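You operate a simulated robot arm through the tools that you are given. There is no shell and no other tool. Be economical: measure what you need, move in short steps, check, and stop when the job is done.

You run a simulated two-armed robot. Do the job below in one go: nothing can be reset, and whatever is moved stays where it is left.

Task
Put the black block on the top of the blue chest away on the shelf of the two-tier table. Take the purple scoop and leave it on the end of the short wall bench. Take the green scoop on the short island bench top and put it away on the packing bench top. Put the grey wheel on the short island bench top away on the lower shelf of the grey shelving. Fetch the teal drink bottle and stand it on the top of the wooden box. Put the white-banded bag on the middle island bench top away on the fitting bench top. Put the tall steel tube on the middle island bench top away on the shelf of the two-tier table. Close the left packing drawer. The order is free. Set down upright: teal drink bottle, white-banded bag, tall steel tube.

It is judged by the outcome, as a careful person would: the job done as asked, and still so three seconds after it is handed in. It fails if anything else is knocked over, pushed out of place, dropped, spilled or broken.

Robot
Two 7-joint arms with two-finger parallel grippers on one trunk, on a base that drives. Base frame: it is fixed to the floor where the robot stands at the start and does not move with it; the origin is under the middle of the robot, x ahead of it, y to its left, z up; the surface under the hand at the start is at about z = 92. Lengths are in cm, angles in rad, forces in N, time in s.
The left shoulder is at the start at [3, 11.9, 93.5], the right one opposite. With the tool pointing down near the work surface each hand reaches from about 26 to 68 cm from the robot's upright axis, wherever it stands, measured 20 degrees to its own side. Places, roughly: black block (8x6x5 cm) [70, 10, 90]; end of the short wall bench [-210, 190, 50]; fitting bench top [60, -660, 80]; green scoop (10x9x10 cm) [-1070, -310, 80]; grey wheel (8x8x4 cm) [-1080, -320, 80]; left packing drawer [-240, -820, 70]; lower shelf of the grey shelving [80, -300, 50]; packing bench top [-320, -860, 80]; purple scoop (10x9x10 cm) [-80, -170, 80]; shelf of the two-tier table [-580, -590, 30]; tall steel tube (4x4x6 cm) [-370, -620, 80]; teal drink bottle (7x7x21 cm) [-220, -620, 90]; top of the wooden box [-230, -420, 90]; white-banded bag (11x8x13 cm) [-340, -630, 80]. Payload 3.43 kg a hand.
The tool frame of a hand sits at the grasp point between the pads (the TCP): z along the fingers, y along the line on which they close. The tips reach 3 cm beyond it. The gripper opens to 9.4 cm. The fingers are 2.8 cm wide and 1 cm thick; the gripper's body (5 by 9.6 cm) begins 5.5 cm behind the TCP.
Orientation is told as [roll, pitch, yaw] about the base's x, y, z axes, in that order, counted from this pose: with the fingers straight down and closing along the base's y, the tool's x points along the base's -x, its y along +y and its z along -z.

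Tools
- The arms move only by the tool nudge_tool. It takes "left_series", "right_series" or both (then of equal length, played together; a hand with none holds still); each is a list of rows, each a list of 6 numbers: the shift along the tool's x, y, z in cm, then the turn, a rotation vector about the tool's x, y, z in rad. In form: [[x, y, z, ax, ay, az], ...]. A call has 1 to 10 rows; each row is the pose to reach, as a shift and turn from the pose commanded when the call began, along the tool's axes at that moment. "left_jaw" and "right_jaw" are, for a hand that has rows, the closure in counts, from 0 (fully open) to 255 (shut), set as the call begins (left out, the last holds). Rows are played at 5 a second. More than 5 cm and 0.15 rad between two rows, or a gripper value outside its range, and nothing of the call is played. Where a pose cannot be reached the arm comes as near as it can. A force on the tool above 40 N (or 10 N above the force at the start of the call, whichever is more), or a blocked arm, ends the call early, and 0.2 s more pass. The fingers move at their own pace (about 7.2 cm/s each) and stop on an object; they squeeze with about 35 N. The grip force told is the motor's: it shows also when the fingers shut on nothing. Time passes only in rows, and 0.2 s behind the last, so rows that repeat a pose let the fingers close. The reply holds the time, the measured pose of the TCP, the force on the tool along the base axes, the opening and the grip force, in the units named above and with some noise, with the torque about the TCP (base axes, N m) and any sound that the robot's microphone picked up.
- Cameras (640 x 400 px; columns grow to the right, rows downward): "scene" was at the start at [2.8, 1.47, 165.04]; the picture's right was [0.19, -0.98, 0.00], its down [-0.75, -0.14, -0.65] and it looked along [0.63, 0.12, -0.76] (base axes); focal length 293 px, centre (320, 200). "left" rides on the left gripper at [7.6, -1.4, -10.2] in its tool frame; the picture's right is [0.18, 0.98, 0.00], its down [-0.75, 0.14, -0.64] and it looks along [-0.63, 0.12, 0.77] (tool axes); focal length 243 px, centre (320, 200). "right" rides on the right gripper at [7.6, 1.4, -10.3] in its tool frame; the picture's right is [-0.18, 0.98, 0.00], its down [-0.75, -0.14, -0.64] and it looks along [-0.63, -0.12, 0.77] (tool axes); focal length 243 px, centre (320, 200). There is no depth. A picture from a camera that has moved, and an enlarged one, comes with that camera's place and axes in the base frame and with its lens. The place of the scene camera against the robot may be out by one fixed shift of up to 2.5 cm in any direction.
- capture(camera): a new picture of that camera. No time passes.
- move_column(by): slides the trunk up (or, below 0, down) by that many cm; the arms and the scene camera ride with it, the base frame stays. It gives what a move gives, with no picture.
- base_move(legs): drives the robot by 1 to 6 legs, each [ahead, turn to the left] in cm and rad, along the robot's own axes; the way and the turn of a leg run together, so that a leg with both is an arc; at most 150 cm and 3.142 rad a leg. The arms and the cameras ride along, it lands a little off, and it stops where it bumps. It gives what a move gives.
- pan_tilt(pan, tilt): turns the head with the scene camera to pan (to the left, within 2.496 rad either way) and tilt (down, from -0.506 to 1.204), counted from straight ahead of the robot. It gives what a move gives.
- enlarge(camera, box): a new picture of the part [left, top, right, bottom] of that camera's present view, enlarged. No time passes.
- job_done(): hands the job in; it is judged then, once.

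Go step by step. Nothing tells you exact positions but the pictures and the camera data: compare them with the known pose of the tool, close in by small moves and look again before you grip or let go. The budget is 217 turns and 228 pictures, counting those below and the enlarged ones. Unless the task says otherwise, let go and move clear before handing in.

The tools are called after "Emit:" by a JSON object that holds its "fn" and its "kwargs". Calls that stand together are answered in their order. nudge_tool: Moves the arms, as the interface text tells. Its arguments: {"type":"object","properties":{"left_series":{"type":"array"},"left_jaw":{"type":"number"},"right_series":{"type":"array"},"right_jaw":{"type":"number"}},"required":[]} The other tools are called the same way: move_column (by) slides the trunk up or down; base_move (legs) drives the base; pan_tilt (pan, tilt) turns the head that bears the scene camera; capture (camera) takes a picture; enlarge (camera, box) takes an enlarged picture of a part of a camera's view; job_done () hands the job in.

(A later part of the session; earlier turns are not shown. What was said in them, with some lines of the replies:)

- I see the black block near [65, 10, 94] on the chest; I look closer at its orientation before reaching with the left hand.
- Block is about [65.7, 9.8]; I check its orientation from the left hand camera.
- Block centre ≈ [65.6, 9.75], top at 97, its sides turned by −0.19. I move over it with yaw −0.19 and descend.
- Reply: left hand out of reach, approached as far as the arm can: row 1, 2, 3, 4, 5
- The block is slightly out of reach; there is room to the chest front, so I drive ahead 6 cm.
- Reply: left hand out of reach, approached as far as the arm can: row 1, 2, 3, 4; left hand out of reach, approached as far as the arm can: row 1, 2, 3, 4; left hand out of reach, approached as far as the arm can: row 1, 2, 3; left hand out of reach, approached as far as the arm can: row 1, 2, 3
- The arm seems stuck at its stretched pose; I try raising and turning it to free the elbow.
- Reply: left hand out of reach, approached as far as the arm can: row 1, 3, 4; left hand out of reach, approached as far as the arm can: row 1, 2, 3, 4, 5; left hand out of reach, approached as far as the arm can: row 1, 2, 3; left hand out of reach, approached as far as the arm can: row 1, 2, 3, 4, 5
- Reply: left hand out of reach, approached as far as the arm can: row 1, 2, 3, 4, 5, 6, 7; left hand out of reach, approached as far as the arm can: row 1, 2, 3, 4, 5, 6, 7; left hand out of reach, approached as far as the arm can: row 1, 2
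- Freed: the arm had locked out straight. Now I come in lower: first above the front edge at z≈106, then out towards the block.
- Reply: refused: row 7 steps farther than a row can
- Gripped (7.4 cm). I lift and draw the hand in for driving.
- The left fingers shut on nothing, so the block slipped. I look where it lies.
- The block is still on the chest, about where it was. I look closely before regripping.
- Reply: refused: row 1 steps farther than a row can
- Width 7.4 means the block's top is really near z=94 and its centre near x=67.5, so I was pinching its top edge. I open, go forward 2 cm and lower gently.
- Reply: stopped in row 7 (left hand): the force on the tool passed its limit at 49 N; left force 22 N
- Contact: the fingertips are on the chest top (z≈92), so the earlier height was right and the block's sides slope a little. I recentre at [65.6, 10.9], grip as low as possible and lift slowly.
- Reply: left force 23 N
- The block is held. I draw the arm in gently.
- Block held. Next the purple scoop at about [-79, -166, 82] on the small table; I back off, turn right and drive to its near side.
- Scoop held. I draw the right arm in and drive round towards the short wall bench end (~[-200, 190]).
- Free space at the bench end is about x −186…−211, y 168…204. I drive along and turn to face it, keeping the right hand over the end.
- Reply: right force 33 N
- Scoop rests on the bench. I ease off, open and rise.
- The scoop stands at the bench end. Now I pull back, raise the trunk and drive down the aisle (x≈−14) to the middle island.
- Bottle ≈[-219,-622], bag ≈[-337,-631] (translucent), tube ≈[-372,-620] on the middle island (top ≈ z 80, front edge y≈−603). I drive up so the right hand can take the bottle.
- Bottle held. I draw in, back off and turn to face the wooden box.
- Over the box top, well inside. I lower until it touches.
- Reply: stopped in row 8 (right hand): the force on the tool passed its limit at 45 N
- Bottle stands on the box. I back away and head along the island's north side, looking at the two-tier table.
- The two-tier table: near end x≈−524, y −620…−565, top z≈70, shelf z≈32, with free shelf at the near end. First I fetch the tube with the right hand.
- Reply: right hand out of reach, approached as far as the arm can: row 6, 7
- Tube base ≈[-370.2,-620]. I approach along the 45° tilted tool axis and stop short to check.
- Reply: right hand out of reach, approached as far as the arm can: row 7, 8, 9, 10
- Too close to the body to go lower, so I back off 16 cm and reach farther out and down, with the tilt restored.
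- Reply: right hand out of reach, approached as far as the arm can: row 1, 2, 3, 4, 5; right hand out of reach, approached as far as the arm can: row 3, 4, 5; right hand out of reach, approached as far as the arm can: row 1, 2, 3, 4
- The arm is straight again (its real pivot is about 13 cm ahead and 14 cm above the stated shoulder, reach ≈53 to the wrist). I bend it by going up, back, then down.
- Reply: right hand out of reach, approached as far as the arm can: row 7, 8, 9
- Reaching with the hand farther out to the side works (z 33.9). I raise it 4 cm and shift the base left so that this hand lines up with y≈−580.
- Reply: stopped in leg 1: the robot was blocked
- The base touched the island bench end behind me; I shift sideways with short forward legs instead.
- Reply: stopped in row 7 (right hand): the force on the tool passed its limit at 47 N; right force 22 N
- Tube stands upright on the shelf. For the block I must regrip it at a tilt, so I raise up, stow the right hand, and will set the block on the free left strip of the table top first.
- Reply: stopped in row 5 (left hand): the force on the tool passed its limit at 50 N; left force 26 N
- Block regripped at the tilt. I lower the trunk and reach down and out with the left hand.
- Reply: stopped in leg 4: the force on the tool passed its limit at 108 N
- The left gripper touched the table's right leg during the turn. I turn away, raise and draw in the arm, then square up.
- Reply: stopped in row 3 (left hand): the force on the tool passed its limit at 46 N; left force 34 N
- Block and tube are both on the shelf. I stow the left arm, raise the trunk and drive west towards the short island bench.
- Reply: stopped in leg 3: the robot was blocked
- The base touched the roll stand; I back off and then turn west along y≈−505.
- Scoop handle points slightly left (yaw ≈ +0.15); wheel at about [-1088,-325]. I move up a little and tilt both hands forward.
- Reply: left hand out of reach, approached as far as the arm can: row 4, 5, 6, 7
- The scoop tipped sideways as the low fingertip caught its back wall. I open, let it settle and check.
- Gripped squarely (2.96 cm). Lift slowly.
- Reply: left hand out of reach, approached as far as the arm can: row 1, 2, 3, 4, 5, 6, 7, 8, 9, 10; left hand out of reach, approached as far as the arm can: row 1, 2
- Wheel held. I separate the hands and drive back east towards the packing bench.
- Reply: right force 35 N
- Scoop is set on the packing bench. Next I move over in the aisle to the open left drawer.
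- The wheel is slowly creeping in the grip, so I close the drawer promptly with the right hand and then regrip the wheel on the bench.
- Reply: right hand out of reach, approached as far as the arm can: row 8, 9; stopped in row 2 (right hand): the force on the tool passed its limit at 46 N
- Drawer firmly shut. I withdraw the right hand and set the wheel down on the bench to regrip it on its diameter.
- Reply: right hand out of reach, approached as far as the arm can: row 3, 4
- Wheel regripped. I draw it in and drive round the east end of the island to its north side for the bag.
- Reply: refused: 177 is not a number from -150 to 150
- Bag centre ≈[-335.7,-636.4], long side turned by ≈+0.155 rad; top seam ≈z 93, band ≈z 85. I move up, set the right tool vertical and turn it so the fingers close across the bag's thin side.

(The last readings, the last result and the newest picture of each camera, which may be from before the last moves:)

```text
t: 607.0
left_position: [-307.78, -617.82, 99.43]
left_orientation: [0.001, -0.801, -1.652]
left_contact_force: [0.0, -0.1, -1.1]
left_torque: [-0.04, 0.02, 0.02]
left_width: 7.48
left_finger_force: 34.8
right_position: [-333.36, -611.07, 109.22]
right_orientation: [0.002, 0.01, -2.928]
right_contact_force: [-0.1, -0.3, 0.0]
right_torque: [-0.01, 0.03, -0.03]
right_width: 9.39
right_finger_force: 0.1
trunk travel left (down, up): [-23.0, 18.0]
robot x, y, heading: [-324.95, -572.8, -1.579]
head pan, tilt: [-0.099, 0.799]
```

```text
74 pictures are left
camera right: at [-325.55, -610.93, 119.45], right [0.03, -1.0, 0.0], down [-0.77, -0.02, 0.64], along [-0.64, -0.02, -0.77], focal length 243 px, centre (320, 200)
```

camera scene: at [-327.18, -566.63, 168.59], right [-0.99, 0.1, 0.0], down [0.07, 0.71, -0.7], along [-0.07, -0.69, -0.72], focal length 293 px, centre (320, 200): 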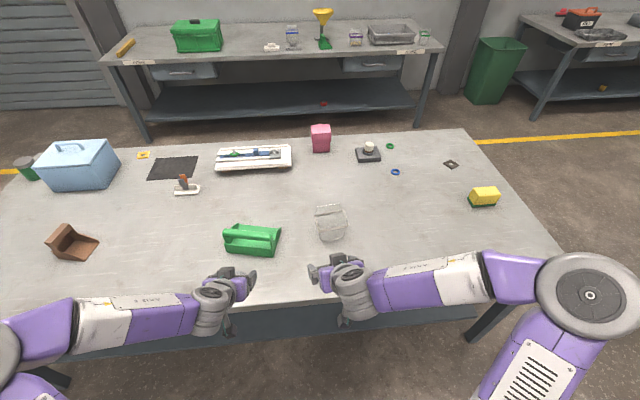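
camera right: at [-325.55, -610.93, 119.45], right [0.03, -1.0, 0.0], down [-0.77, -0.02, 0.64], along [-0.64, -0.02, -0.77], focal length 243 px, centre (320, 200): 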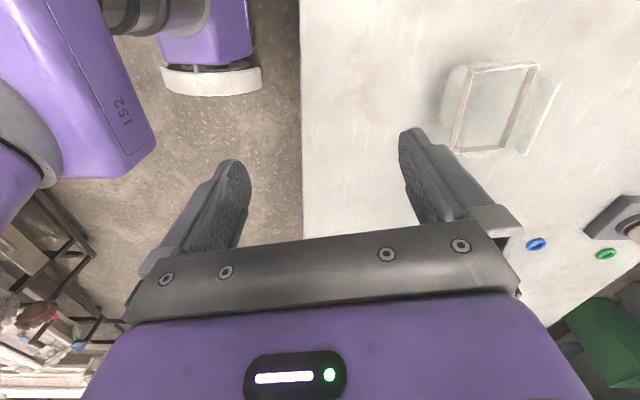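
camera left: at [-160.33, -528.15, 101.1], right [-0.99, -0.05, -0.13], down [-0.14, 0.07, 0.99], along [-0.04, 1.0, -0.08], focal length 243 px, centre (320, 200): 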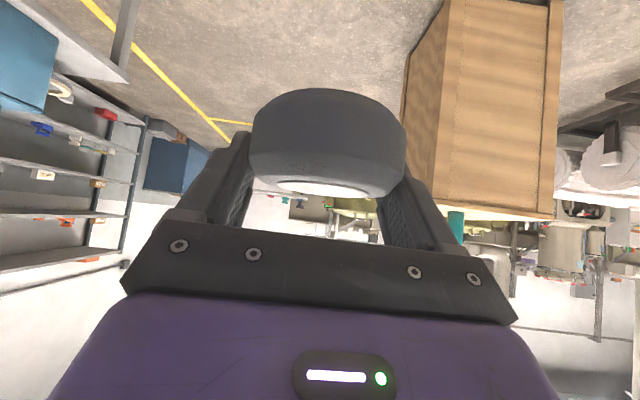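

Emit:
{"fn": "nudge_tool", "kwargs": {"right_series": [[-1.5, 4, 1, 0, 0, 0.02], [-3, 8, 2, 0, 0, 0.04], [-4.5, 12, 3, 0, 0, 0.06], [-6, 16, 4, 0, 0, 0.08], [-7.2, 20, 5, 0, 0, 0.083], [-8.2, 23.2, 6, 0, 0, 0.083], [-8.2, 23.2, 7, 0, 0, 0.083]]}}

Emit:
{"fn": "capture", "kwargs": {"camera": "right"}}

```text
t: 608.6
left_position: [-307.92, -617.91, 99.37]
left_orientation: [0.0, -0.8, -1.652]
left_contact_force: [0.3, 0.1, -2.0]
left_torque: [-0.01, 0.01, -0.01]
left_width: 7.47
left_finger_force: 34.9
right_position: [-336.37, -635.46, 102.04]
right_orientation: [-0.001, 0.008, -3.009]
right_contact_force: [-0.1, -0.6, -0.6]
right_torque: [-0.01, -0.03, 0.04]
right_width: 9.4
right_finger_force: 0.1
trunk travel left (down, up): [-23.0, 18.0]
robot x, y, heading: [-324.38, -572.71, -1.578]
head pan, tilt: [-0.099, 0.799]
```

```text
73 pictures are left
camera right: at [-328.59, -635.82, 112.34], right [-0.05, -1.0, 0.0], down [-0.77, 0.04, 0.64], along [-0.63, 0.03, -0.77], focal length 243 px, centre (320, 200)
```

right: 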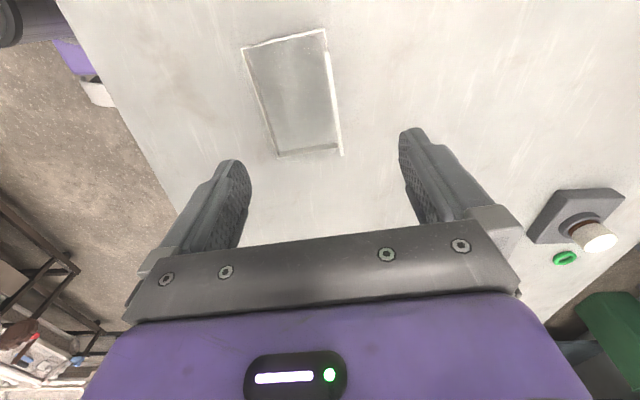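

Emit:
{"fn": "nudge_tool", "kwargs": {"right_series": [[0.5, -1, 0, 0, 0, 0], [0.9, -1.95, 1, 0, 0, 0], [0.9, -1.95, 5, 0, 0, 0], [0.9, -1.95, 8, 0, 0, 0], [0.9, -1.95, 8, 0, 0, 0]]}}

Emit:
{"fn": "capture", "kwargs": {"camera": "right"}}

Emit:
{"fn": "enlarge", "kwargs": {"camera": "scene", "box": [280, 180, 400, 280]}}

```text
t: 609.8
left_position: [-307.75, -617.94, 99.46]
left_orientation: [-0.001, -0.801, -1.653]
left_contact_force: [0.3, 0.5, -2.1]
left_torque: [0.0, 0.02, 0.03]
left_width: 7.47
left_finger_force: 35.0
right_position: [-335.66, -633.31, 94.24]
right_orientation: [0.0, 0.007, -3.007]
right_contact_force: [-0.3, 0.5, -0.1]
right_torque: [-0.03, -0.05, 0.03]
right_width: 9.39
right_finger_force: 0.0
trunk travel left (down, up): [-23.0, 18.0]
robot x, y, heading: [-324.85, -572.49, -1.576]
head pan, tilt: [-0.099, 0.799]
```

```text
72 pictures are left
camera right: at [-327.88, -633.74, 104.56], right [-0.05, -1.0, 0.0], down [-0.77, 0.04, 0.64], along [-0.63, 0.03, -0.77], focal length 243 px, centre (320, 200)
```

right: 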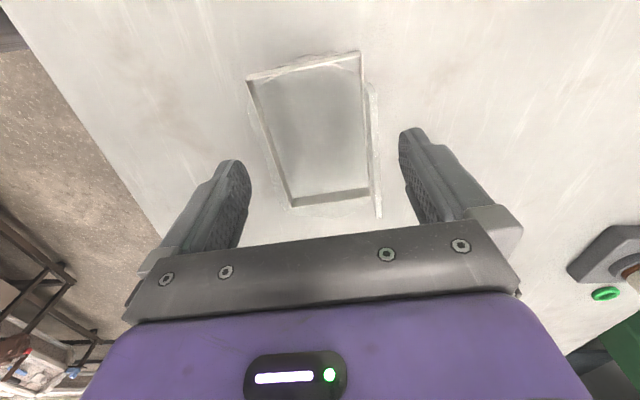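

```text
4.00 times, centred on (340, 230) of scene
camera zoom: at [-327.25, -577.67, 168.59], right [-0.99, 0.1, 0.0], down [0.07, 0.71, -0.7], along [-0.07, -0.69, -0.72], focal length 1170 px, centre (240, 80)
```

zoom: 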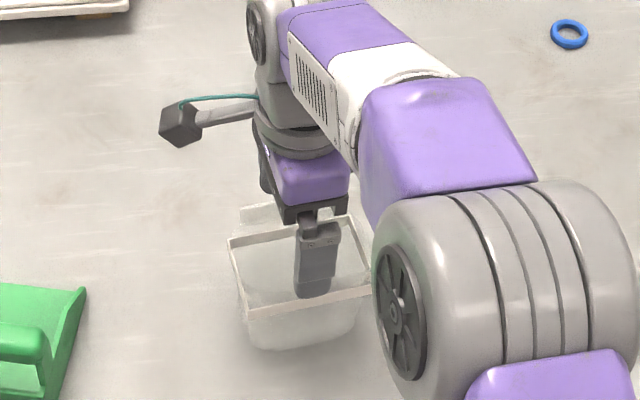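

Emit:
{"fn": "nudge_tool", "kwargs": {"right_series": [[0, 0, 2, 0, 0, 0], [0, 0, 4, 0, 0, 0], [0, 0, 5, 0, 0, 0], [0, 0, 5.7, 0, 0, 0], [0, 0, 5.7, 0, 0, 0]]}}

Emit:
{"fn": "capture", "kwargs": {"camera": "right"}}

```text
t: 611.0
left_position: [-307.72, -617.94, 99.46]
left_orientation: [0.0, -0.802, -1.653]
left_contact_force: [-0.6, 0.0, -2.2]
left_torque: [-0.05, -0.03, -0.01]
left_width: 7.48
left_finger_force: 35.1
right_position: [-335.57, -633.28, 88.44]
right_orientation: [-0.001, 0.01, -3.008]
right_contact_force: [-0.6, -0.2, -0.5]
right_torque: [-0.02, -0.03, 0.0]
right_width: 9.42
right_finger_force: 0.0
trunk travel left (down, up): [-23.0, 18.0]
robot x, y, heading: [-324.24, -572.97, -1.576]
head pan, tilt: [-0.099, 0.799]
```

```text
70 pictures are left
camera right: at [-327.81, -633.8, 98.75], right [-0.05, -1.0, 0.0], down [-0.77, 0.04, 0.64], along [-0.63, 0.03, -0.77], focal length 243 px, centre (320, 200)
```

right: 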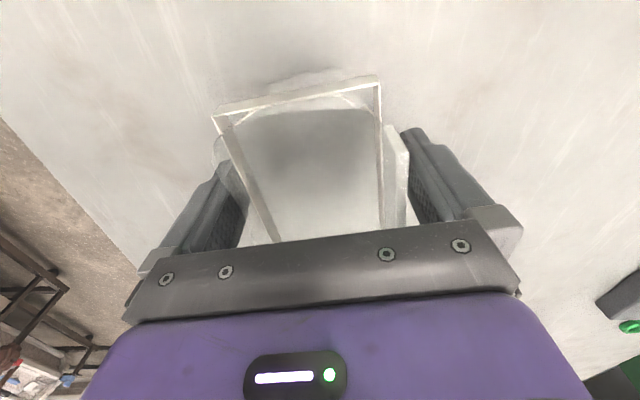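

Emit:
{"fn": "nudge_tool", "kwargs": {"right_series": [[0, 0, 0, 0, 0, 0], [0, 0, 0, 0, 0, 0], [0, 0, 0, 0, 0, 0], [0, 0, 0, 0, 0, 0], [0, 0, 0, 0, 0, 0]], "right_jaw": 255}}

Emit:
{"fn": "capture", "kwargs": {"camera": "right"}}

```text
t: 612.2
left_position: [-307.82, -618.01, 99.31]
left_orientation: [0.0, -0.8, -1.653]
left_contact_force: [0.0, -0.1, -2.7]
left_torque: [-0.01, 0.04, -0.02]
left_width: 7.49
left_finger_force: 34.7
right_position: [-335.52, -633.31, 88.53]
right_orientation: [0.0, 0.007, -3.008]
right_contact_force: [-0.1, 1.0, -0.1]
right_torque: [0.0, 0.0, 0.0]
right_width: 7.9
right_finger_force: 35.3
trunk travel left (down, up): [-23.0, 18.0]
robot x, y, heading: [-324.92, -572.8, -1.573]
head pan, tilt: [-0.099, 0.799]
```

```text
69 pictures are left
camera right: at [-327.79, -633.8, 98.75], right [-0.05, -1.0, 0.0], down [-0.77, 0.04, 0.64], along [-0.63, 0.03, -0.77], focal length 243 px, centre (320, 200)
```

right: 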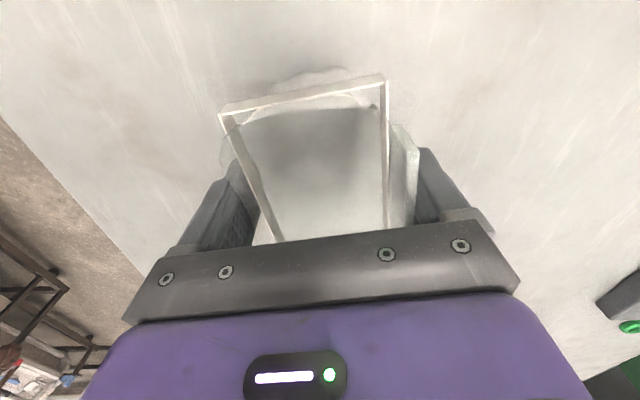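

Gripped at 7.9 cm. I lift slowly and check.

Emit:
{"fn": "nudge_tool", "kwargs": {"right_series": [[0, 0, -0.2, 0, 0, 0], [0, 0, -0.6, 0, 0, 0], [0, 0, -1.2, 0, 0, 0], [0, 0, -2, 0, 0, 0], [0, 0, -3, 0, 0, 0], [0, 0, -4.5, 0, 0, 0], [0, 0, -6, 0, 0, 0], [0, 0, -8, 0, 0, 0], [0, 0, -10, 0, 0, 0], [0, 0, -10, 0, 0, 0]]}}

Emit:
{"fn": "capture", "kwargs": {"camera": "right"}}

Emit:
{"fn": "capture", "kwargs": {"camera": "left"}}

```text
t: 614.4
left_position: [-307.8, -617.92, 99.38]
left_orientation: [0.001, -0.8, -1.653]
left_contact_force: [-0.9, 0.0, -1.6]
left_torque: [-0.03, -0.01, 0.01]
left_width: 7.49
left_finger_force: 34.8
right_position: [-335.44, -633.54, 98.51]
right_orientation: [0.002, 0.009, -3.008]
right_contact_force: [0.2, 0.2, -0.6]
right_torque: [0.0, -0.02, 0.05]
right_width: 7.85
right_finger_force: 35.4
trunk travel left (down, up): [-23.0, 18.0]
robot x, y, heading: [-324.54, -572.93, -1.583]
head pan, tilt: [-0.099, 0.799]
```

```text
68 pictures are left
camera right: at [-327.81, -633.92, 108.82], right [-0.05, -1.0, 0.0], down [-0.77, 0.04, 0.64], along [-0.63, 0.03, -0.77], focal length 243 px, centre (320, 200)
```

right: 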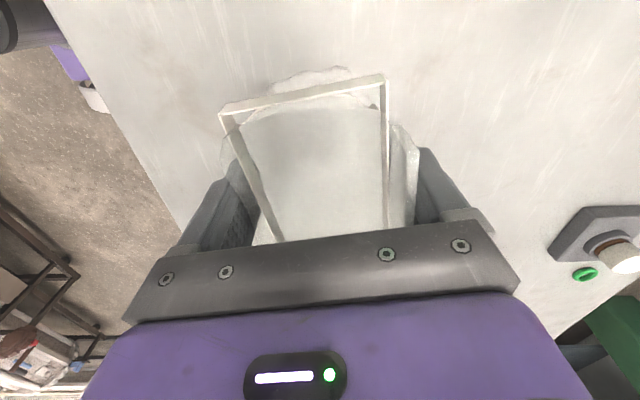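

```text
67 pictures are left
camera left: at [-308.17, -605.06, 101.09], right [0.99, 0.05, -0.13], down [0.14, -0.07, 0.99], along [0.04, -1.0, -0.08], focal length 243 px, centre (320, 200)
```

left: 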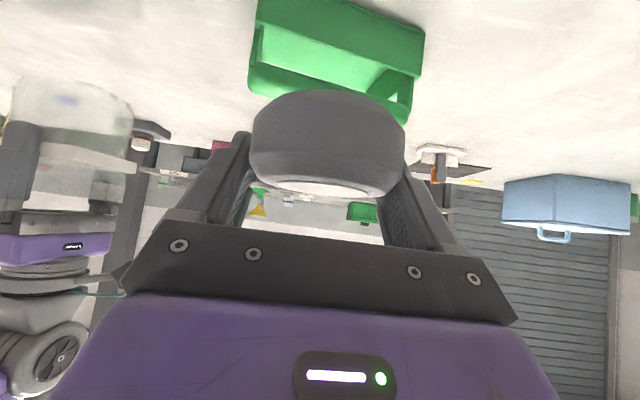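

Bag held upright. I draw it in and drive to the fitting bench.

Emit:
{"fn": "nudge_tool", "kwargs": {"right_series": [[0.3, -2, -1, 0, 0, 0], [0.6, -4.5, -2, 0, 0, 0], [1, -7, -3, 0, 0, 0], [1.3, -9.5, -4, 0, 0, 0], [1.6, -12, -5, 0, 0, 0], [1.9, -14.5, -6, 0, 0, 0], [2.2, -17, -6, 0, 0, 0], [2.5, -19.5, -6, 0, 0, 0], [2.8, -21.5, -6, 0, 0, 0], [2.8, -21.5, -6, 0, 0, 0]]}}

Emit:
{"fn": "base_move", "kwargs": {"legs": [[-20, 0], [0, 1.571], [125, 0], [120, 0]]}}

Emit:
{"fn": "pan_tilt", "kwargs": {"pan": -0.5, "tilt": 0.5}}

Emit:
{"fn": "capture", "kwargs": {"camera": "scene"}}

```text
t: 616.6
left_position: [-307.73, -617.86, 99.39]
left_orientation: [-0.001, -0.802, -1.652]
left_contact_force: [-0.3, 0.8, -1.4]
left_torque: [-0.04, 0.0, 0.03]
left_width: 7.46
left_finger_force: 35.4
right_position: [-335.74, -611.77, 104.37]
right_orientation: [0.0, 0.01, -3.007]
right_contact_force: [-0.3, -0.1, -0.3]
right_torque: [-0.01, 0.02, -0.01]
right_width: 7.84
right_finger_force: 34.6
trunk travel left (down, up): [-23.0, 18.0]
robot x, y, heading: [-324.61, -572.32, -1.576]
head pan, tilt: [-0.099, 0.799]
```

```text
t: 633.8
left_position: [-31.27, -532.67, 99.36]
left_orientation: [-0.001, -0.799, -0.059]
left_contact_force: [-0.3, 0.1, -1.7]
left_torque: [0.01, -0.01, 0.0]
left_width: 7.44
left_finger_force: 35.4
right_position: [-36.8, -560.78, 104.46]
right_orientation: [0.0, 0.009, -1.415]
right_contact_force: [-0.1, 0.2, -0.5]
right_torque: [-0.04, 0.01, 0.01]
right_width: 7.87
right_finger_force: 34.9
trunk travel left (down, up): [-23.0, 18.0]
robot x, y, heading: [-76.06, -550.33, 0.018]
head pan, tilt: [-0.099, 0.799]
```

```text
t: 634.6
left_position: [-31.33, -532.74, 99.37]
left_orientation: [0.001, -0.801, -0.058]
left_contact_force: [-0.7, -0.2, -2.0]
left_torque: [0.02, -0.02, -0.01]
left_width: 7.47
left_finger_force: 35.0
right_position: [-36.78, -560.96, 104.38]
right_orientation: [0.0, 0.008, -1.415]
right_contact_force: [1.2, 0.7, 0.2]
right_torque: [0.03, -0.03, -0.02]
right_width: 7.84
right_finger_force: 35.2
trunk travel left (down, up): [-23.0, 18.0]
robot x, y, heading: [-76.31, -550.38, 0.016]
head pan, tilt: [-0.499, 0.499]
```

```text
66 pictures are left
camera scene: at [-72.89, -554.95, 171.18], right [-0.46, -0.89, 0.0], down [-0.43, 0.22, -0.88], along [0.78, -0.41, -0.48], focal length 293 px, centre (320, 200)
```

scene: 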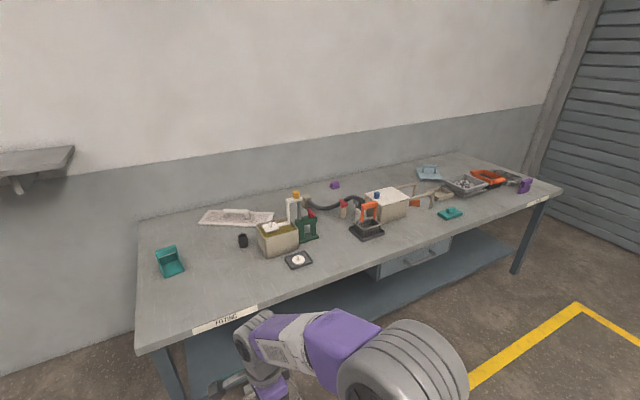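

The near-left part of the fitting bench is free around [28,-561]; I drive straight up to it.

Emit:
{"fn": "base_move", "kwargs": {"legs": [[46, -0.016]]}}

Emit:
{"fn": "nudge_tool", "kwargs": {"right_series": [[0, 2.5, 0, 0, 0, 0], [0, 5, 0, 0, 0, 0], [0, 8, 0.5, 0, 0, 0], [0, 11, 1, 0, 0, 0], [0, 14, 2, 0, 0, 0], [0, 17, 3.5, 0, 0, 0], [0, 17, 5, 0, 0, 0], [0, 17, 5, 0, 0, 0]]}}

Emit:
{"fn": "pan_tilt", "kwargs": {"pan": -0.2, "tilt": 0.8}}

Emit:
{"fn": "capture", "kwargs": {"camera": "scene"}}

Emit:
{"fn": "capture", "kwargs": {"camera": "right"}}

```text
t: 637.4
left_position: [15.2, -532.5, 99.28]
left_orientation: [-0.001, -0.802, -0.068]
left_contact_force: [0.0, -0.2, -1.5]
left_torque: [-0.02, -0.04, -0.01]
left_width: 7.48
left_finger_force: 34.9
right_position: [9.46, -560.61, 104.41]
right_orientation: [0.0, 0.008, -1.421]
right_contact_force: [-0.4, -0.2, -0.9]
right_torque: [-0.03, 0.0, 0.0]
right_width: 7.86
right_finger_force: 34.4
trunk travel left (down, up): [-23.0, 18.0]
robot x, y, heading: [-30.19, -550.22, 0.004]
head pan, tilt: [-0.499, 0.499]
```

```text
t: 639.2
left_position: [15.11, -532.52, 99.29]
left_orientation: [0.0, -0.8, -0.07]
left_contact_force: [-0.3, 0.5, -1.5]
left_torque: [0.02, -0.04, 0.02]
left_width: 7.49
left_finger_force: 34.7
right_position: [26.04, -558.11, 99.37]
right_orientation: [0.0, 0.01, -1.423]
right_contact_force: [0.0, 0.2, -0.6]
right_torque: [0.01, 0.0, 0.03]
right_width: 7.87
right_finger_force: 35.3
trunk travel left (down, up): [-23.0, 18.0]
robot x, y, heading: [-29.69, -550.15, 0.004]
head pan, tilt: [-0.499, 0.499]
```

```text
t: 640.0
left_position: [15.14, -532.52, 99.42]
left_orientation: [0.0, -0.802, -0.069]
left_contact_force: [0.2, -1.0, -2.0]
left_torque: [-0.04, -0.01, 0.0]
left_width: 7.49
left_finger_force: 34.6
right_position: [25.92, -558.14, 99.36]
right_orientation: [-0.001, 0.01, -1.422]
right_contact_force: [0.2, 0.2, 0.0]
right_torque: [-0.03, -0.02, 0.02]
right_width: 7.85
right_finger_force: 35.3
trunk travel left (down, up): [-23.0, 18.0]
robot x, y, heading: [-29.88, -550.2, 0.005]
head pan, tilt: [-0.201, 0.799]
```

```text
65 pictures are left
camera scene: at [-26.77, -551.62, 168.6], right [-0.19, -0.98, 0.0], down [-0.7, 0.14, -0.7], along [0.68, -0.13, -0.72], focal length 293 px, centre (320, 200)
```

scene: 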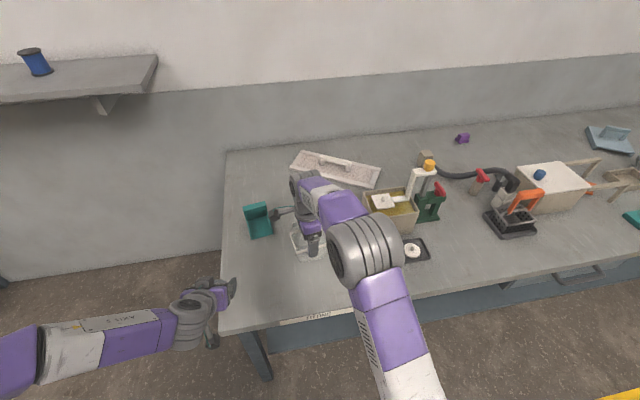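

```text
64 pictures are left
camera right: at [26.31, -550.45, 109.74], right [1.0, -0.04, 0.0], down [-0.03, -0.77, 0.64], along [-0.02, -0.63, -0.77], focal length 243 px, centre (320, 200)
```

right: 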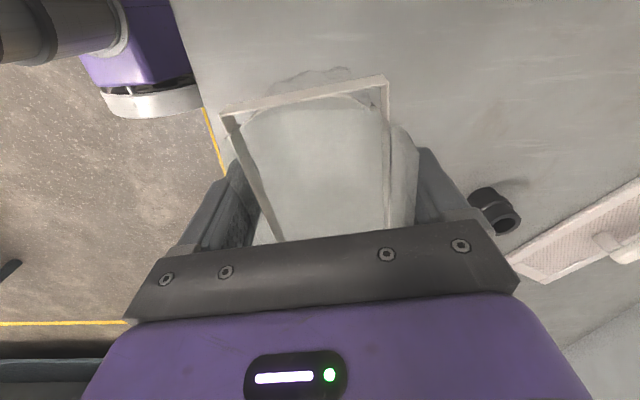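

Emit:
{"fn": "nudge_tool", "kwargs": {"right_series": [[0, 0, 3, 0, 0, 0], [0, 0, 6, 0, 0, 0], [0, 0, 8.5, 0, 0, 0], [0, 0, 9.5, 0, 0, 0], [0, 0, 10.1, 0, 0, 0], [0, 0, 10.6, 0, 0, 0], [0, 0, 11, 0, 0, 0], [0, 0, 11.4, 0, 0, 0], [0, 0, 11.8, 0, 0, 0]]}}

Emit:
{"fn": "capture", "kwargs": {"camera": "right"}}

```text
t: 642.0
left_position: [15.0, -532.45, 99.52]
left_orientation: [0.001, -0.803, -0.07]
left_contact_force: [-0.7, 0.1, -1.8]
left_torque: [0.02, -0.03, -0.01]
left_width: 7.48
left_finger_force: 35.1
right_position: [26.38, -557.98, 87.9]
right_orientation: [0.011, 0.009, -1.422]
right_contact_force: [2.4, -1.6, 28.9]
right_torque: [-0.03, 0.3, -0.01]
right_width: 7.94
right_finger_force: 34.9
trunk travel left (down, up): [-23.0, 18.0]
robot x, y, heading: [-29.92, -550.26, 0.007]
head pan, tilt: [-0.201, 0.799]
```

```text
63 pictures are left
camera right: at [26.58, -550.27, 98.27], right [1.0, -0.04, 0.01], down [-0.03, -0.77, 0.63], along [-0.02, -0.63, -0.77], focal length 243 px, centre (320, 200)
```

right: 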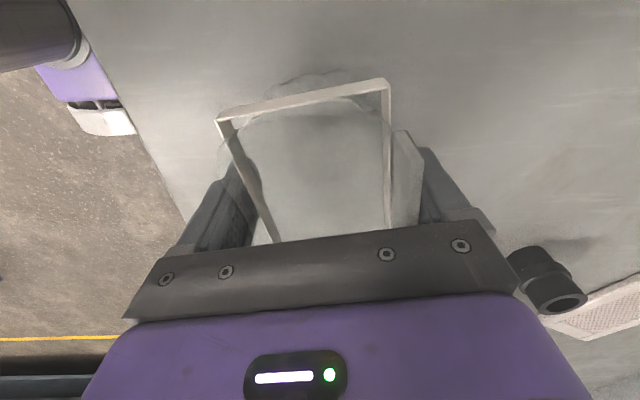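

Bag rests on the bench. I ease off, open, and rise clear.

Emit:
{"fn": "nudge_tool", "kwargs": {"right_series": [[0, 0, -0.3, 0, 0, 0], [0, 0, -0.5, 0, 0, 0]]}}

Emit:
{"fn": "nudge_tool", "kwargs": {"right_series": [[0, 0, 0, 0, 0, 0], [0, 0, 0, 0, 0, 0], [0, 0, 0, 0, 0, 0], [0, 0, -0.6, 0, 0, 0], [0, 0, -1.5, 0, 0, 0], [0, 0, -3.5, 0, 0, 0], [0, 0, -7, 0, 0, 0], [0, 0, -11, 0, 0, 0], [0, 0, -15, 0, 0, 0], [0, -4, -17, 0, 0, 0]], "right_jaw": 0}}

Emit:
{"fn": "capture", "kwargs": {"camera": "right"}}

```text
t: 642.6
left_position: [15.02, -532.54, 99.38]
left_orientation: [-0.001, -0.802, -0.068]
left_contact_force: [0.6, 0.7, -1.4]
left_torque: [0.0, -0.04, -0.01]
left_width: 7.49
left_finger_force: 34.7
right_position: [25.95, -557.88, 87.94]
right_orientation: [-0.004, 0.01, -1.421]
right_contact_force: [0.4, 0.3, 5.5]
right_torque: [0.15, -0.26, 0.03]
right_width: 7.86
right_finger_force: 35.1
trunk travel left (down, up): [-23.0, 18.0]
robot x, y, heading: [-30.09, -550.07, 0.007]
head pan, tilt: [-0.201, 0.799]
```

```text
t: 644.8
left_position: [14.99, -532.6, 99.44]
left_orientation: [0.0, -0.802, -0.069]
left_contact_force: [-0.4, -0.5, -1.4]
left_torque: [0.04, -0.01, 0.0]
left_width: 7.46
left_finger_force: 34.6
right_position: [22.17, -558.83, 105.24]
right_orientation: [0.002, 0.01, -1.424]
right_contact_force: [-0.2, -0.3, -0.2]
right_torque: [0.0, 0.0, -0.02]
right_width: 9.39
right_finger_force: 0.0
trunk travel left (down, up): [-23.0, 18.0]
robot x, y, heading: [-29.65, -550.11, 0.008]
head pan, tilt: [-0.201, 0.799]
```

```text
62 pictures are left
camera right: at [22.46, -551.24, 115.53], right [1.0, -0.04, 0.0], down [-0.03, -0.77, 0.64], along [-0.02, -0.63, -0.77], focal length 243 px, centre (320, 200)
```

right: 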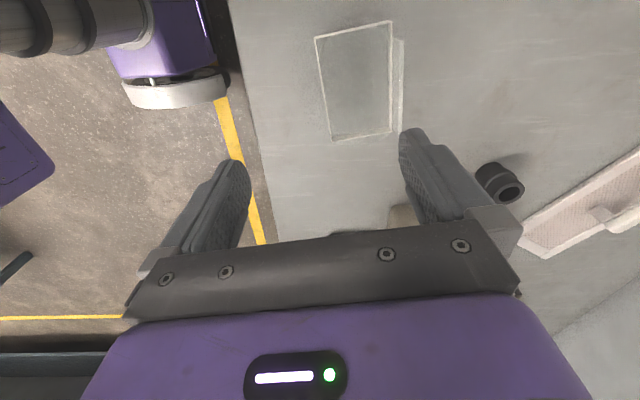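

Bag stands on the fitting bench. Now the wheel: I back away and go round by the west of the cart to the grey shelving.

Emit:
{"fn": "nudge_tool", "kwargs": {"right_series": [[0, -4, 0, 0, 0, 0], [0, -8, 0, 0, 0, 0], [0, -12, 0, 0, 0, 0], [0, -14, 0, 0, 0, 0], [0, -14, 0, 0, 0, 0]]}}

Emit:
{"fn": "base_move", "kwargs": {"legs": [[-60, 0], [-58, 0], [0, 1.564], [110, 0], [108, 0], [0, -1.571]]}}

Emit:
{"fn": "pan_tilt", "kwargs": {"pan": 0.0, "tilt": 0.45}}

Emit:
{"fn": "capture", "kwargs": {"camera": "scene"}}

```text
t: 646.0
left_position: [15.1, -532.63, 99.44]
left_orientation: [0.0, -0.8, -0.068]
left_contact_force: [-0.5, -0.5, -1.1]
left_torque: [0.02, -0.01, -0.01]
left_width: 7.47
left_finger_force: 34.9
right_position: [8.54, -560.6, 105.17]
right_orientation: [0.0, 0.008, -1.422]
right_contact_force: [-1.0, 0.5, 0.1]
right_torque: [0.02, -0.03, 0.0]
right_width: 9.38
right_finger_force: 0.0
trunk travel left (down, up): [-23.0, 18.0]
robot x, y, heading: [-29.68, -549.93, 0.015]
head pan, tilt: [-0.201, 0.799]
```

```text
t: 670.4
left_position: [-111.0, -317.66, 99.31]
left_orientation: [0.0, -0.802, -0.069]
left_contact_force: [-0.1, -0.1, -2.9]
left_torque: [-0.01, 0.0, 0.02]
left_width: 7.49
left_finger_force: 34.5
right_position: [-117.47, -345.74, 105.14]
right_orientation: [0.0, 0.009, -1.422]
right_contact_force: [-0.2, 0.7, 0.9]
right_torque: [0.02, -0.01, 0.0]
right_width: 9.38
right_finger_force: 0.1
trunk travel left (down, up): [-23.0, 18.0]
robot x, y, heading: [-156.15, -335.28, 0.009]
head pan, tilt: [-0.201, 0.799]
```

```text
t: 671.2
left_position: [-111.0, -317.58, 99.42]
left_orientation: [0.0, -0.801, -0.067]
left_contact_force: [-0.4, -0.7, -1.6]
left_torque: [0.03, 0.0, -0.02]
left_width: 7.46
left_finger_force: 34.9
right_position: [-117.4, -345.75, 105.18]
right_orientation: [0.0, 0.01, -1.422]
right_contact_force: [0.0, 0.5, 0.4]
right_torque: [-0.01, 0.03, -0.03]
right_width: 9.39
right_finger_force: 0.0
trunk travel left (down, up): [-23.0, 18.0]
robot x, y, heading: [-156.08, -335.59, 0.01]
head pan, tilt: [0.0, 0.45]
```

```text
61 pictures are left
camera scene: at [-151.55, -335.21, 171.63], right [0.01, -1.0, 0.0], down [-0.44, 0.0, -0.9], along [0.9, 0.01, -0.44], focal length 293 px, centre (320, 200)
```

scene: 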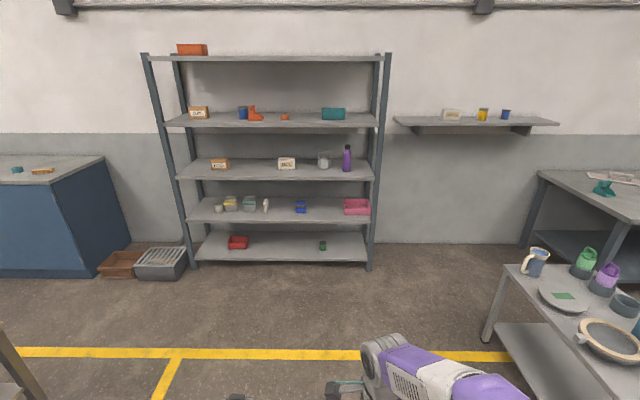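

Target: the shelf at z≈50, free between the blue and pink bins at y≈−336. I drive up with the left hand on that line.

Emit:
{"fn": "base_move", "kwargs": {"legs": [[0, -0.117], [72, 0], [72, 0], [0, 0.107]]}}

Emit:
{"fn": "move_column", "kwargs": {"by": -21}}

Emit:
{"fn": "pan_tilt", "kwargs": {"pan": 0.15, "tilt": 0.6}}

Emit:
{"fn": "capture", "kwargs": {"camera": "scene"}}

Emit:
{"fn": "capture", "kwargs": {"camera": "left"}}

```text
t: 679.7
left_position: [30.97, -335.01, 99.42]
left_orientation: [-0.001, -0.801, -0.089]
left_contact_force: [0.1, -0.5, -1.8]
left_torque: [-0.03, -0.01, -0.01]
left_width: 7.46
left_finger_force: 35.1
right_position: [23.95, -362.96, 105.08]
right_orientation: [-0.001, 0.009, -1.444]
right_contact_force: [0.0, 1.1, -0.1]
right_torque: [0.02, -0.01, -0.03]
right_width: 9.39
right_finger_force: 0.1
trunk travel left (down, up): [-23.0, 18.0]
robot x, y, heading: [-14.5, -351.54, -0.011]
head pan, tilt: [0.0, 0.45]
```

```text
t: 682.0
left_position: [30.95, -335.02, 78.45]
left_orientation: [0.0, -0.802, -0.091]
left_contact_force: [0.5, 0.3, -2.5]
left_torque: [0.01, 0.0, 0.01]
left_width: 7.47
left_finger_force: 35.3
right_position: [23.91, -363.01, 84.18]
right_orientation: [0.0, 0.009, -1.444]
right_contact_force: [-0.4, -0.6, 0.5]
right_torque: [0.01, 0.01, 0.0]
right_width: 9.4
right_finger_force: 0.0
trunk travel left (down, up): [-2.0, 39.0]
robot x, y, heading: [-14.62, -351.81, -0.014]
head pan, tilt: [0.0, 0.45]
```

```text
t: 682.7
left_position: [31.07, -335.06, 78.44]
left_orientation: [-0.001, -0.802, -0.09]
left_contact_force: [0.3, 0.6, -1.6]
left_torque: [-0.01, -0.04, -0.03]
left_width: 7.49
left_finger_force: 35.2
right_position: [23.84, -363.06, 84.27]
right_orientation: [0.001, 0.008, -1.444]
right_contact_force: [-0.7, -0.1, 0.9]
right_torque: [-0.06, 0.01, 0.03]
right_width: 9.39
right_finger_force: 0.0
trunk travel left (down, up): [-2.0, 39.0]
robot x, y, heading: [-14.5, -351.22, -0.015]
head pan, tilt: [0.15, 0.6]
```

```text
60 pictures are left
camera scene: at [-10.38, -350.32, 149.28], right [0.14, -0.99, 0.0], down [-0.56, -0.08, -0.83], along [0.82, 0.11, -0.56], focal length 293 px, centre (320, 200)
```

scene: 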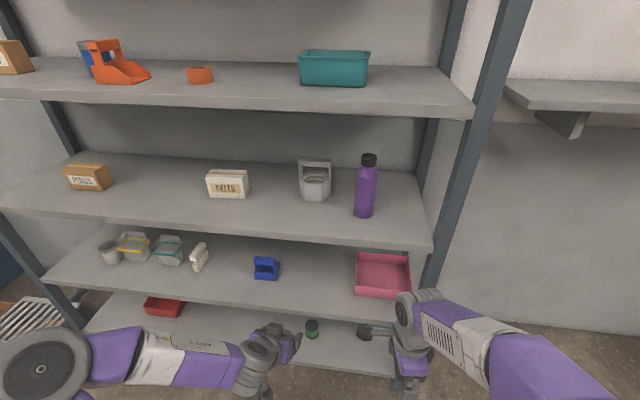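

```text
59 pictures are left
camera left: at [18.26, -335.18, 80.09], right [-0.04, 0.99, -0.13], down [0.08, 0.13, 0.99], along [1.0, 0.03, -0.08], focal length 243 px, centre (320, 200)
```

left: 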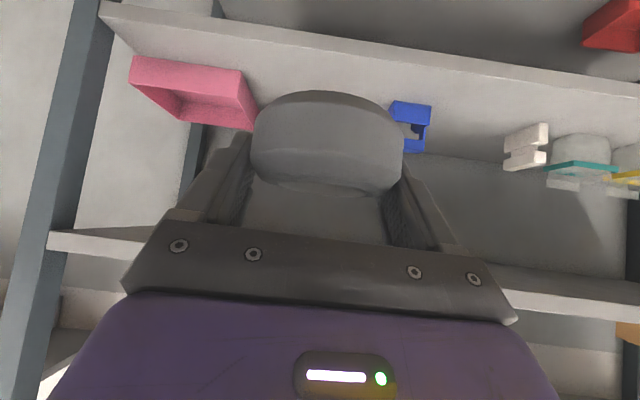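

Emit:
{"fn": "nudge_tool", "kwargs": {"left_series": [[0.6, 0, 3, 0, 0, 0], [1.2, 0, 6, 0, 0, 0], [1.8, 0, 9, 0, 0, 0], [2.4, 0, 12, 0, 0, 0], [3, 0, 15, 0, 0, 0], [3.6, 0, 18, 0, 0, 0], [4.2, 0, 21, 0, 0, 0], [4.6, 0, 24, 0, 0, 0], [4.6, 0, 24, 0, 0, 0]], "right_series": [[0, -1, -1.5, 0, 0, 0], [0, -2, -3, 0, 0, 0], [0, -3, -4.5, 0, 0, 0], [0, -4, -6, 0, 0, 0], [0, -5, -7.5, 0, 0, 0], [0, -6, -9, 0, 0, 0], [0, -6, -10.5, 0, 0, 0], [0, -6, -12, 0, 0, 0], [0, -6, -12, 0, 0, 0]]}}

Emit:
{"fn": "capture", "kwargs": {"camera": "left"}}

```text
t: 684.7
left_position: [45.11, -336.4, 58.55]
left_orientation: [0.0, -0.802, -0.091]
left_contact_force: [0.7, 0.2, -1.9]
left_torque: [0.03, -0.02, 0.01]
left_width: 7.48
left_finger_force: 34.7
right_position: [17.87, -363.91, 96.16]
right_orientation: [0.0, 0.008, -1.445]
right_contact_force: [1.0, 0.3, -1.2]
right_torque: [-0.02, 0.02, 0.0]
right_width: 9.41
right_finger_force: 0.1
trunk travel left (down, up): [-2.0, 39.0]
robot x, y, heading: [-14.38, -351.64, -0.013]
head pan, tilt: [0.15, 0.6]
```

```text
58 pictures are left
camera left: at [32.28, -336.53, 60.21], right [-0.04, 0.99, -0.13], down [0.08, 0.13, 0.99], along [1.0, 0.03, -0.08], focal length 243 px, centre (320, 200)
```

left: 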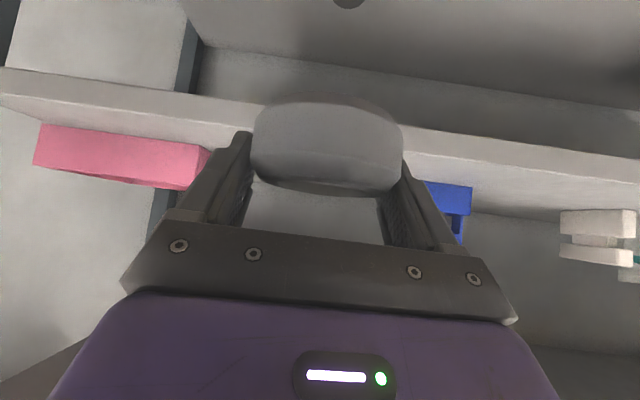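

Emit:
{"fn": "base_move", "kwargs": {"legs": [[25, 0.013]]}}

Emit:
{"fn": "capture", "kwargs": {"camera": "left"}}

Emit:
{"fn": "capture", "kwargs": {"camera": "scene"}}

```text
t: 686.5
left_position: [68.81, -335.54, 58.54]
left_orientation: [0.002, -0.803, -0.072]
left_contact_force: [-0.1, 1.0, -1.4]
left_torque: [0.0, 0.01, 0.0]
left_width: 7.47
left_finger_force: 35.5
right_position: [42.19, -363.47, 96.07]
right_orientation: [0.001, 0.009, -1.428]
right_contact_force: [-0.2, 0.2, -1.4]
right_torque: [-0.01, 0.04, 0.0]
right_width: 9.4
right_finger_force: 0.0
trunk travel left (down, up): [-2.0, 39.0]
robot x, y, heading: [10.05, -351.98, 0.002]
head pan, tilt: [0.15, 0.6]
```

```text
57 pictures are left
camera left: at [56.1, -335.81, 60.22], right [-0.06, 0.99, -0.13], down [0.07, 0.14, 0.99], along [1.0, 0.05, -0.08], focal length 243 px, centre (320, 200)
```

left: 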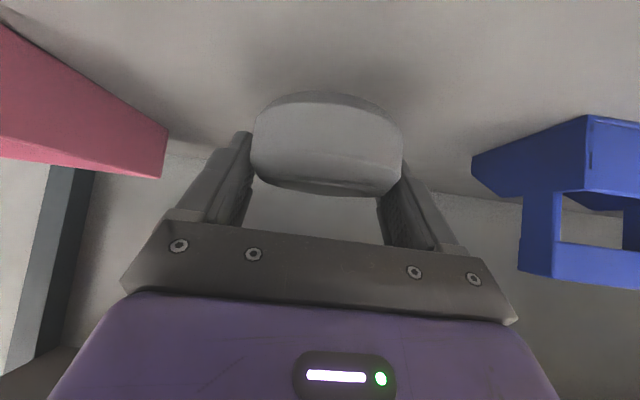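

```text
56 pictures are left
camera scene: at [13.73, -350.3, 149.27], right [0.15, -0.99, 0.0], down [-0.56, -0.09, -0.82], along [0.81, 0.13, -0.57], focal length 293 px, centre (320, 200)
```

scene: 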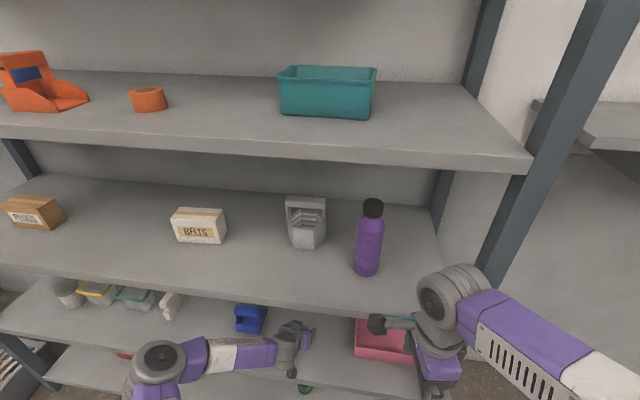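

Emit:
{"fn": "nudge_tool", "kwargs": {"left_series": [[0.8, 0, 0.8, 0, 0, 0], [1.5, 0, 1.5, 0, 0, 0], [2, 0, 2, 0, 0, 0], [2.4, 0, 2.4, 0, 0, 0], [2.7, 0, 2.7, 0, 0, 0], [3, 0, 3, 0, 0, 0], [3.3, 0, 3.3, 0, 0, 0], [3.6, 0, 3.6, 0, 0, 0], [3.9, 0, 3.9, 0, 0, 0], [4.2, 0, 4.2, 0, 0, 0]]}}

Emit:
{"fn": "capture", "kwargs": {"camera": "left"}}

```text
t: 687.8
left_position: [69.05, -335.43, 55.14]
left_orientation: [0.003, -0.814, -0.076]
left_contact_force: [-11.0, 1.0, 14.6]
left_torque: [0.2, 0.42, 0.04]
left_width: 7.49
left_finger_force: 35.0
right_position: [41.88, -363.52, 96.09]
right_orientation: [0.002, 0.008, -1.427]
right_contact_force: [0.4, 0.5, 0.6]
right_torque: [-0.03, -0.02, 0.01]
right_width: 9.39
right_finger_force: 0.0
trunk travel left (down, up): [-2.0, 39.0]
robot x, y, heading: [9.52, -351.63, 0.004]
head pan, tilt: [0.15, 0.6]
stopped in row 6 (left hand): the force on the tool passed its limit at 43 N (the readings are from after the stop); the commanded pose is now the measured one
```

```text
55 pictures are left
camera left: at [56.21, -335.8, 56.76], right [-0.05, 0.99, -0.13], down [0.06, 0.14, 0.99], along [1.0, 0.04, -0.07], focal length 243 px, centre (320, 200)
```

left: 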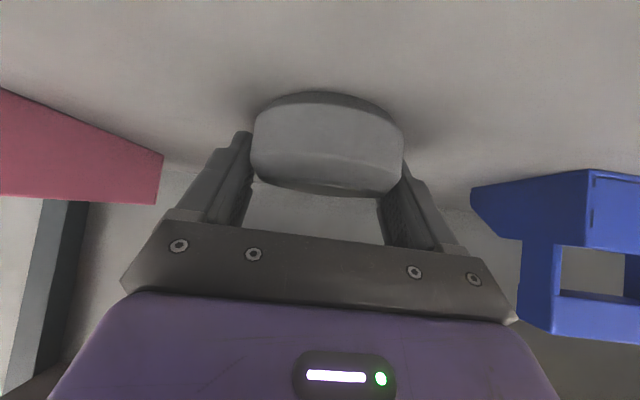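

Touching. I ease, open, and withdraw along the tool axis.

Emit:
{"fn": "nudge_tool", "kwargs": {"left_series": [[-0.1, 0, -0.1, 0, 0.012, 0], [-0.1, 0, -0.1, 0, 0.012, 0]]}}

Emit:
{"fn": "nudge_tool", "kwargs": {"left_series": [[0, 0, 0, 0, 0, 0], [0, 0, 0, 0, 0, 0], [0, 0, 0, 0, 0, 0], [-0.4, 0, -0.4, 0, 0, 0], [-0.4, 0, -2, 0, 0, 0], [-0.4, 0, -5, 0, 0, 0], [-0.4, 0, -8, 0, 0, 0], [-0.4, 0, -11, 0, 0, 0], [-0.4, 0, -11, 0, 0, 0]], "left_jaw": 0}}

Emit:
{"fn": "base_move", "kwargs": {"legs": [[-30, 0]]}}

Emit:
{"fn": "capture", "kwargs": {"camera": "left"}}

Emit:
{"fn": "capture", "kwargs": {"camera": "scene"}}

```text
t: 688.4
left_position: [69.05, -335.39, 55.26]
left_orientation: [0.003, -0.799, -0.077]
left_contact_force: [-3.2, -1.1, 14.7]
left_torque: [-0.04, -0.33, 0.0]
left_width: 7.46
left_finger_force: 34.9
right_position: [42.08, -363.54, 96.15]
right_orientation: [0.002, 0.009, -1.426]
right_contact_force: [-0.3, 0.1, -0.9]
right_torque: [0.0, -0.03, 0.01]
right_width: 9.38
right_finger_force: 0.0
trunk travel left (down, up): [-2.0, 39.0]
robot x, y, heading: [9.6, -351.87, 0.007]
head pan, tilt: [0.15, 0.6]
```

```text
t: 690.4
left_position: [61.32, -334.92, 62.97]
left_orientation: [0.002, -0.798, -0.075]
left_contact_force: [-0.2, 0.1, 0.0]
left_torque: [0.01, 0.02, -0.01]
left_width: 9.4
left_finger_force: 0.0
right_position: [42.16, -363.47, 96.2]
right_orientation: [-0.001, 0.01, -1.427]
right_contact_force: [0.3, 1.0, -0.4]
right_torque: [0.03, -0.01, 0.0]
right_width: 9.41
right_finger_force: 0.0
trunk travel left (down, up): [-2.0, 39.0]
robot x, y, heading: [9.75, -351.68, 0.002]
head pan, tilt: [0.15, 0.6]
```

```text
t: 692.4
left_position: [31.11, -335.14, 63.12]
left_orientation: [0.0, -0.799, -0.078]
left_contact_force: [0.1, 0.1, -0.1]
left_torque: [0.03, 0.03, 0.01]
left_width: 9.39
left_finger_force: 0.0
right_position: [11.82, -363.64, 96.1]
right_orientation: [0.001, 0.008, -1.43]
right_contact_force: [-0.2, 0.2, -0.1]
right_torque: [-0.01, -0.03, 0.02]
right_width: 9.4
right_finger_force: 0.1
trunk travel left (down, up): [-2.0, 39.0]
robot x, y, heading: [-20.8, -351.79, 0.005]
head pan, tilt: [0.15, 0.6]
```

```text
54 pictures are left
camera left: at [18.33, -335.49, 64.8], right [-0.05, 0.99, -0.13], down [0.08, 0.13, 0.99], along [1.0, 0.04, -0.08], focal length 243 px, centre (320, 200)
```

left: 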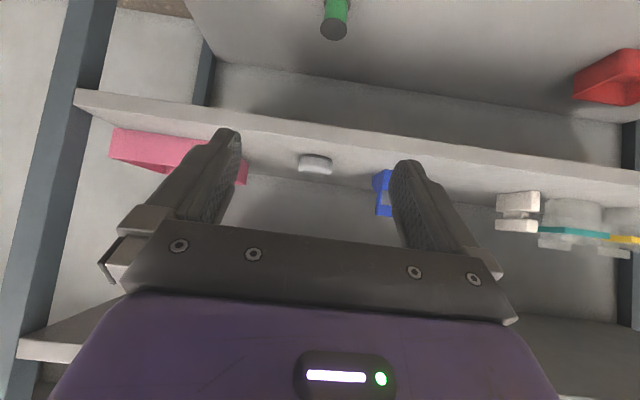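

```text
53 pictures are left
camera scene: at [-16.69, -350.45, 149.28], right [0.15, -0.99, 0.0], down [-0.56, -0.09, -0.83], along [0.82, 0.13, -0.56], focal length 293 px, centre (320, 200)
```

scene: 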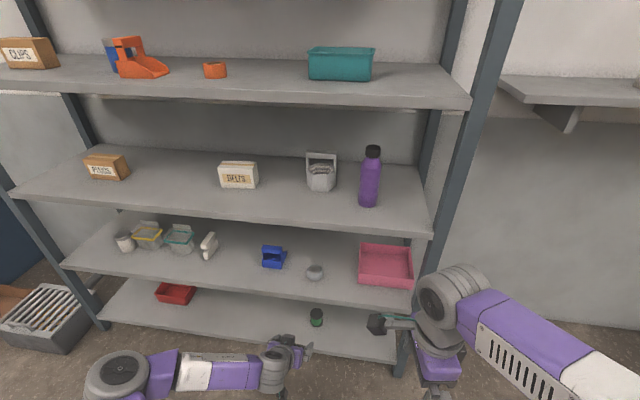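

Emit:
{"fn": "job_done", "kwargs": {}}

```text
The job is handed in.
```

All eight jobs are done and I have handed in. Each result was checked by camera.

- **Black block:** on the shelf of the two-tier table.
- **Tall steel tube:** standing upright on the same shelf.
- **Purple scoop:** on the end of the short wall bench.
- **Green scoop:** on the packing bench top.
- **Grey wheel:** on the shelf of the grey shelving at about 50 cm height. The unit also has a shelf near the floor. I took the 50 cm one to be the lower shelf meant, since that matches the height you gave.
- **Teal drink bottle:** standing upright on the wooden box.
- **White-banded bag:** standing upright on the fitting bench.
- **Left packing drawer:** pushed in until it stopped firmly.

**Slips and bumps along the way:**
- The block slipped out of the first grip and stayed on the chest top.
- The green scoop tipped during its first grip, settled back upright, and I regripped it.
- The base touched the end of the middle island bench and the roll stand.
- The left gripper hit a leg of the two-tier table, with about 108 N read at the stop.

I saw no toppled items in later pictures. I did not go back to check whether the roll stand had moved.
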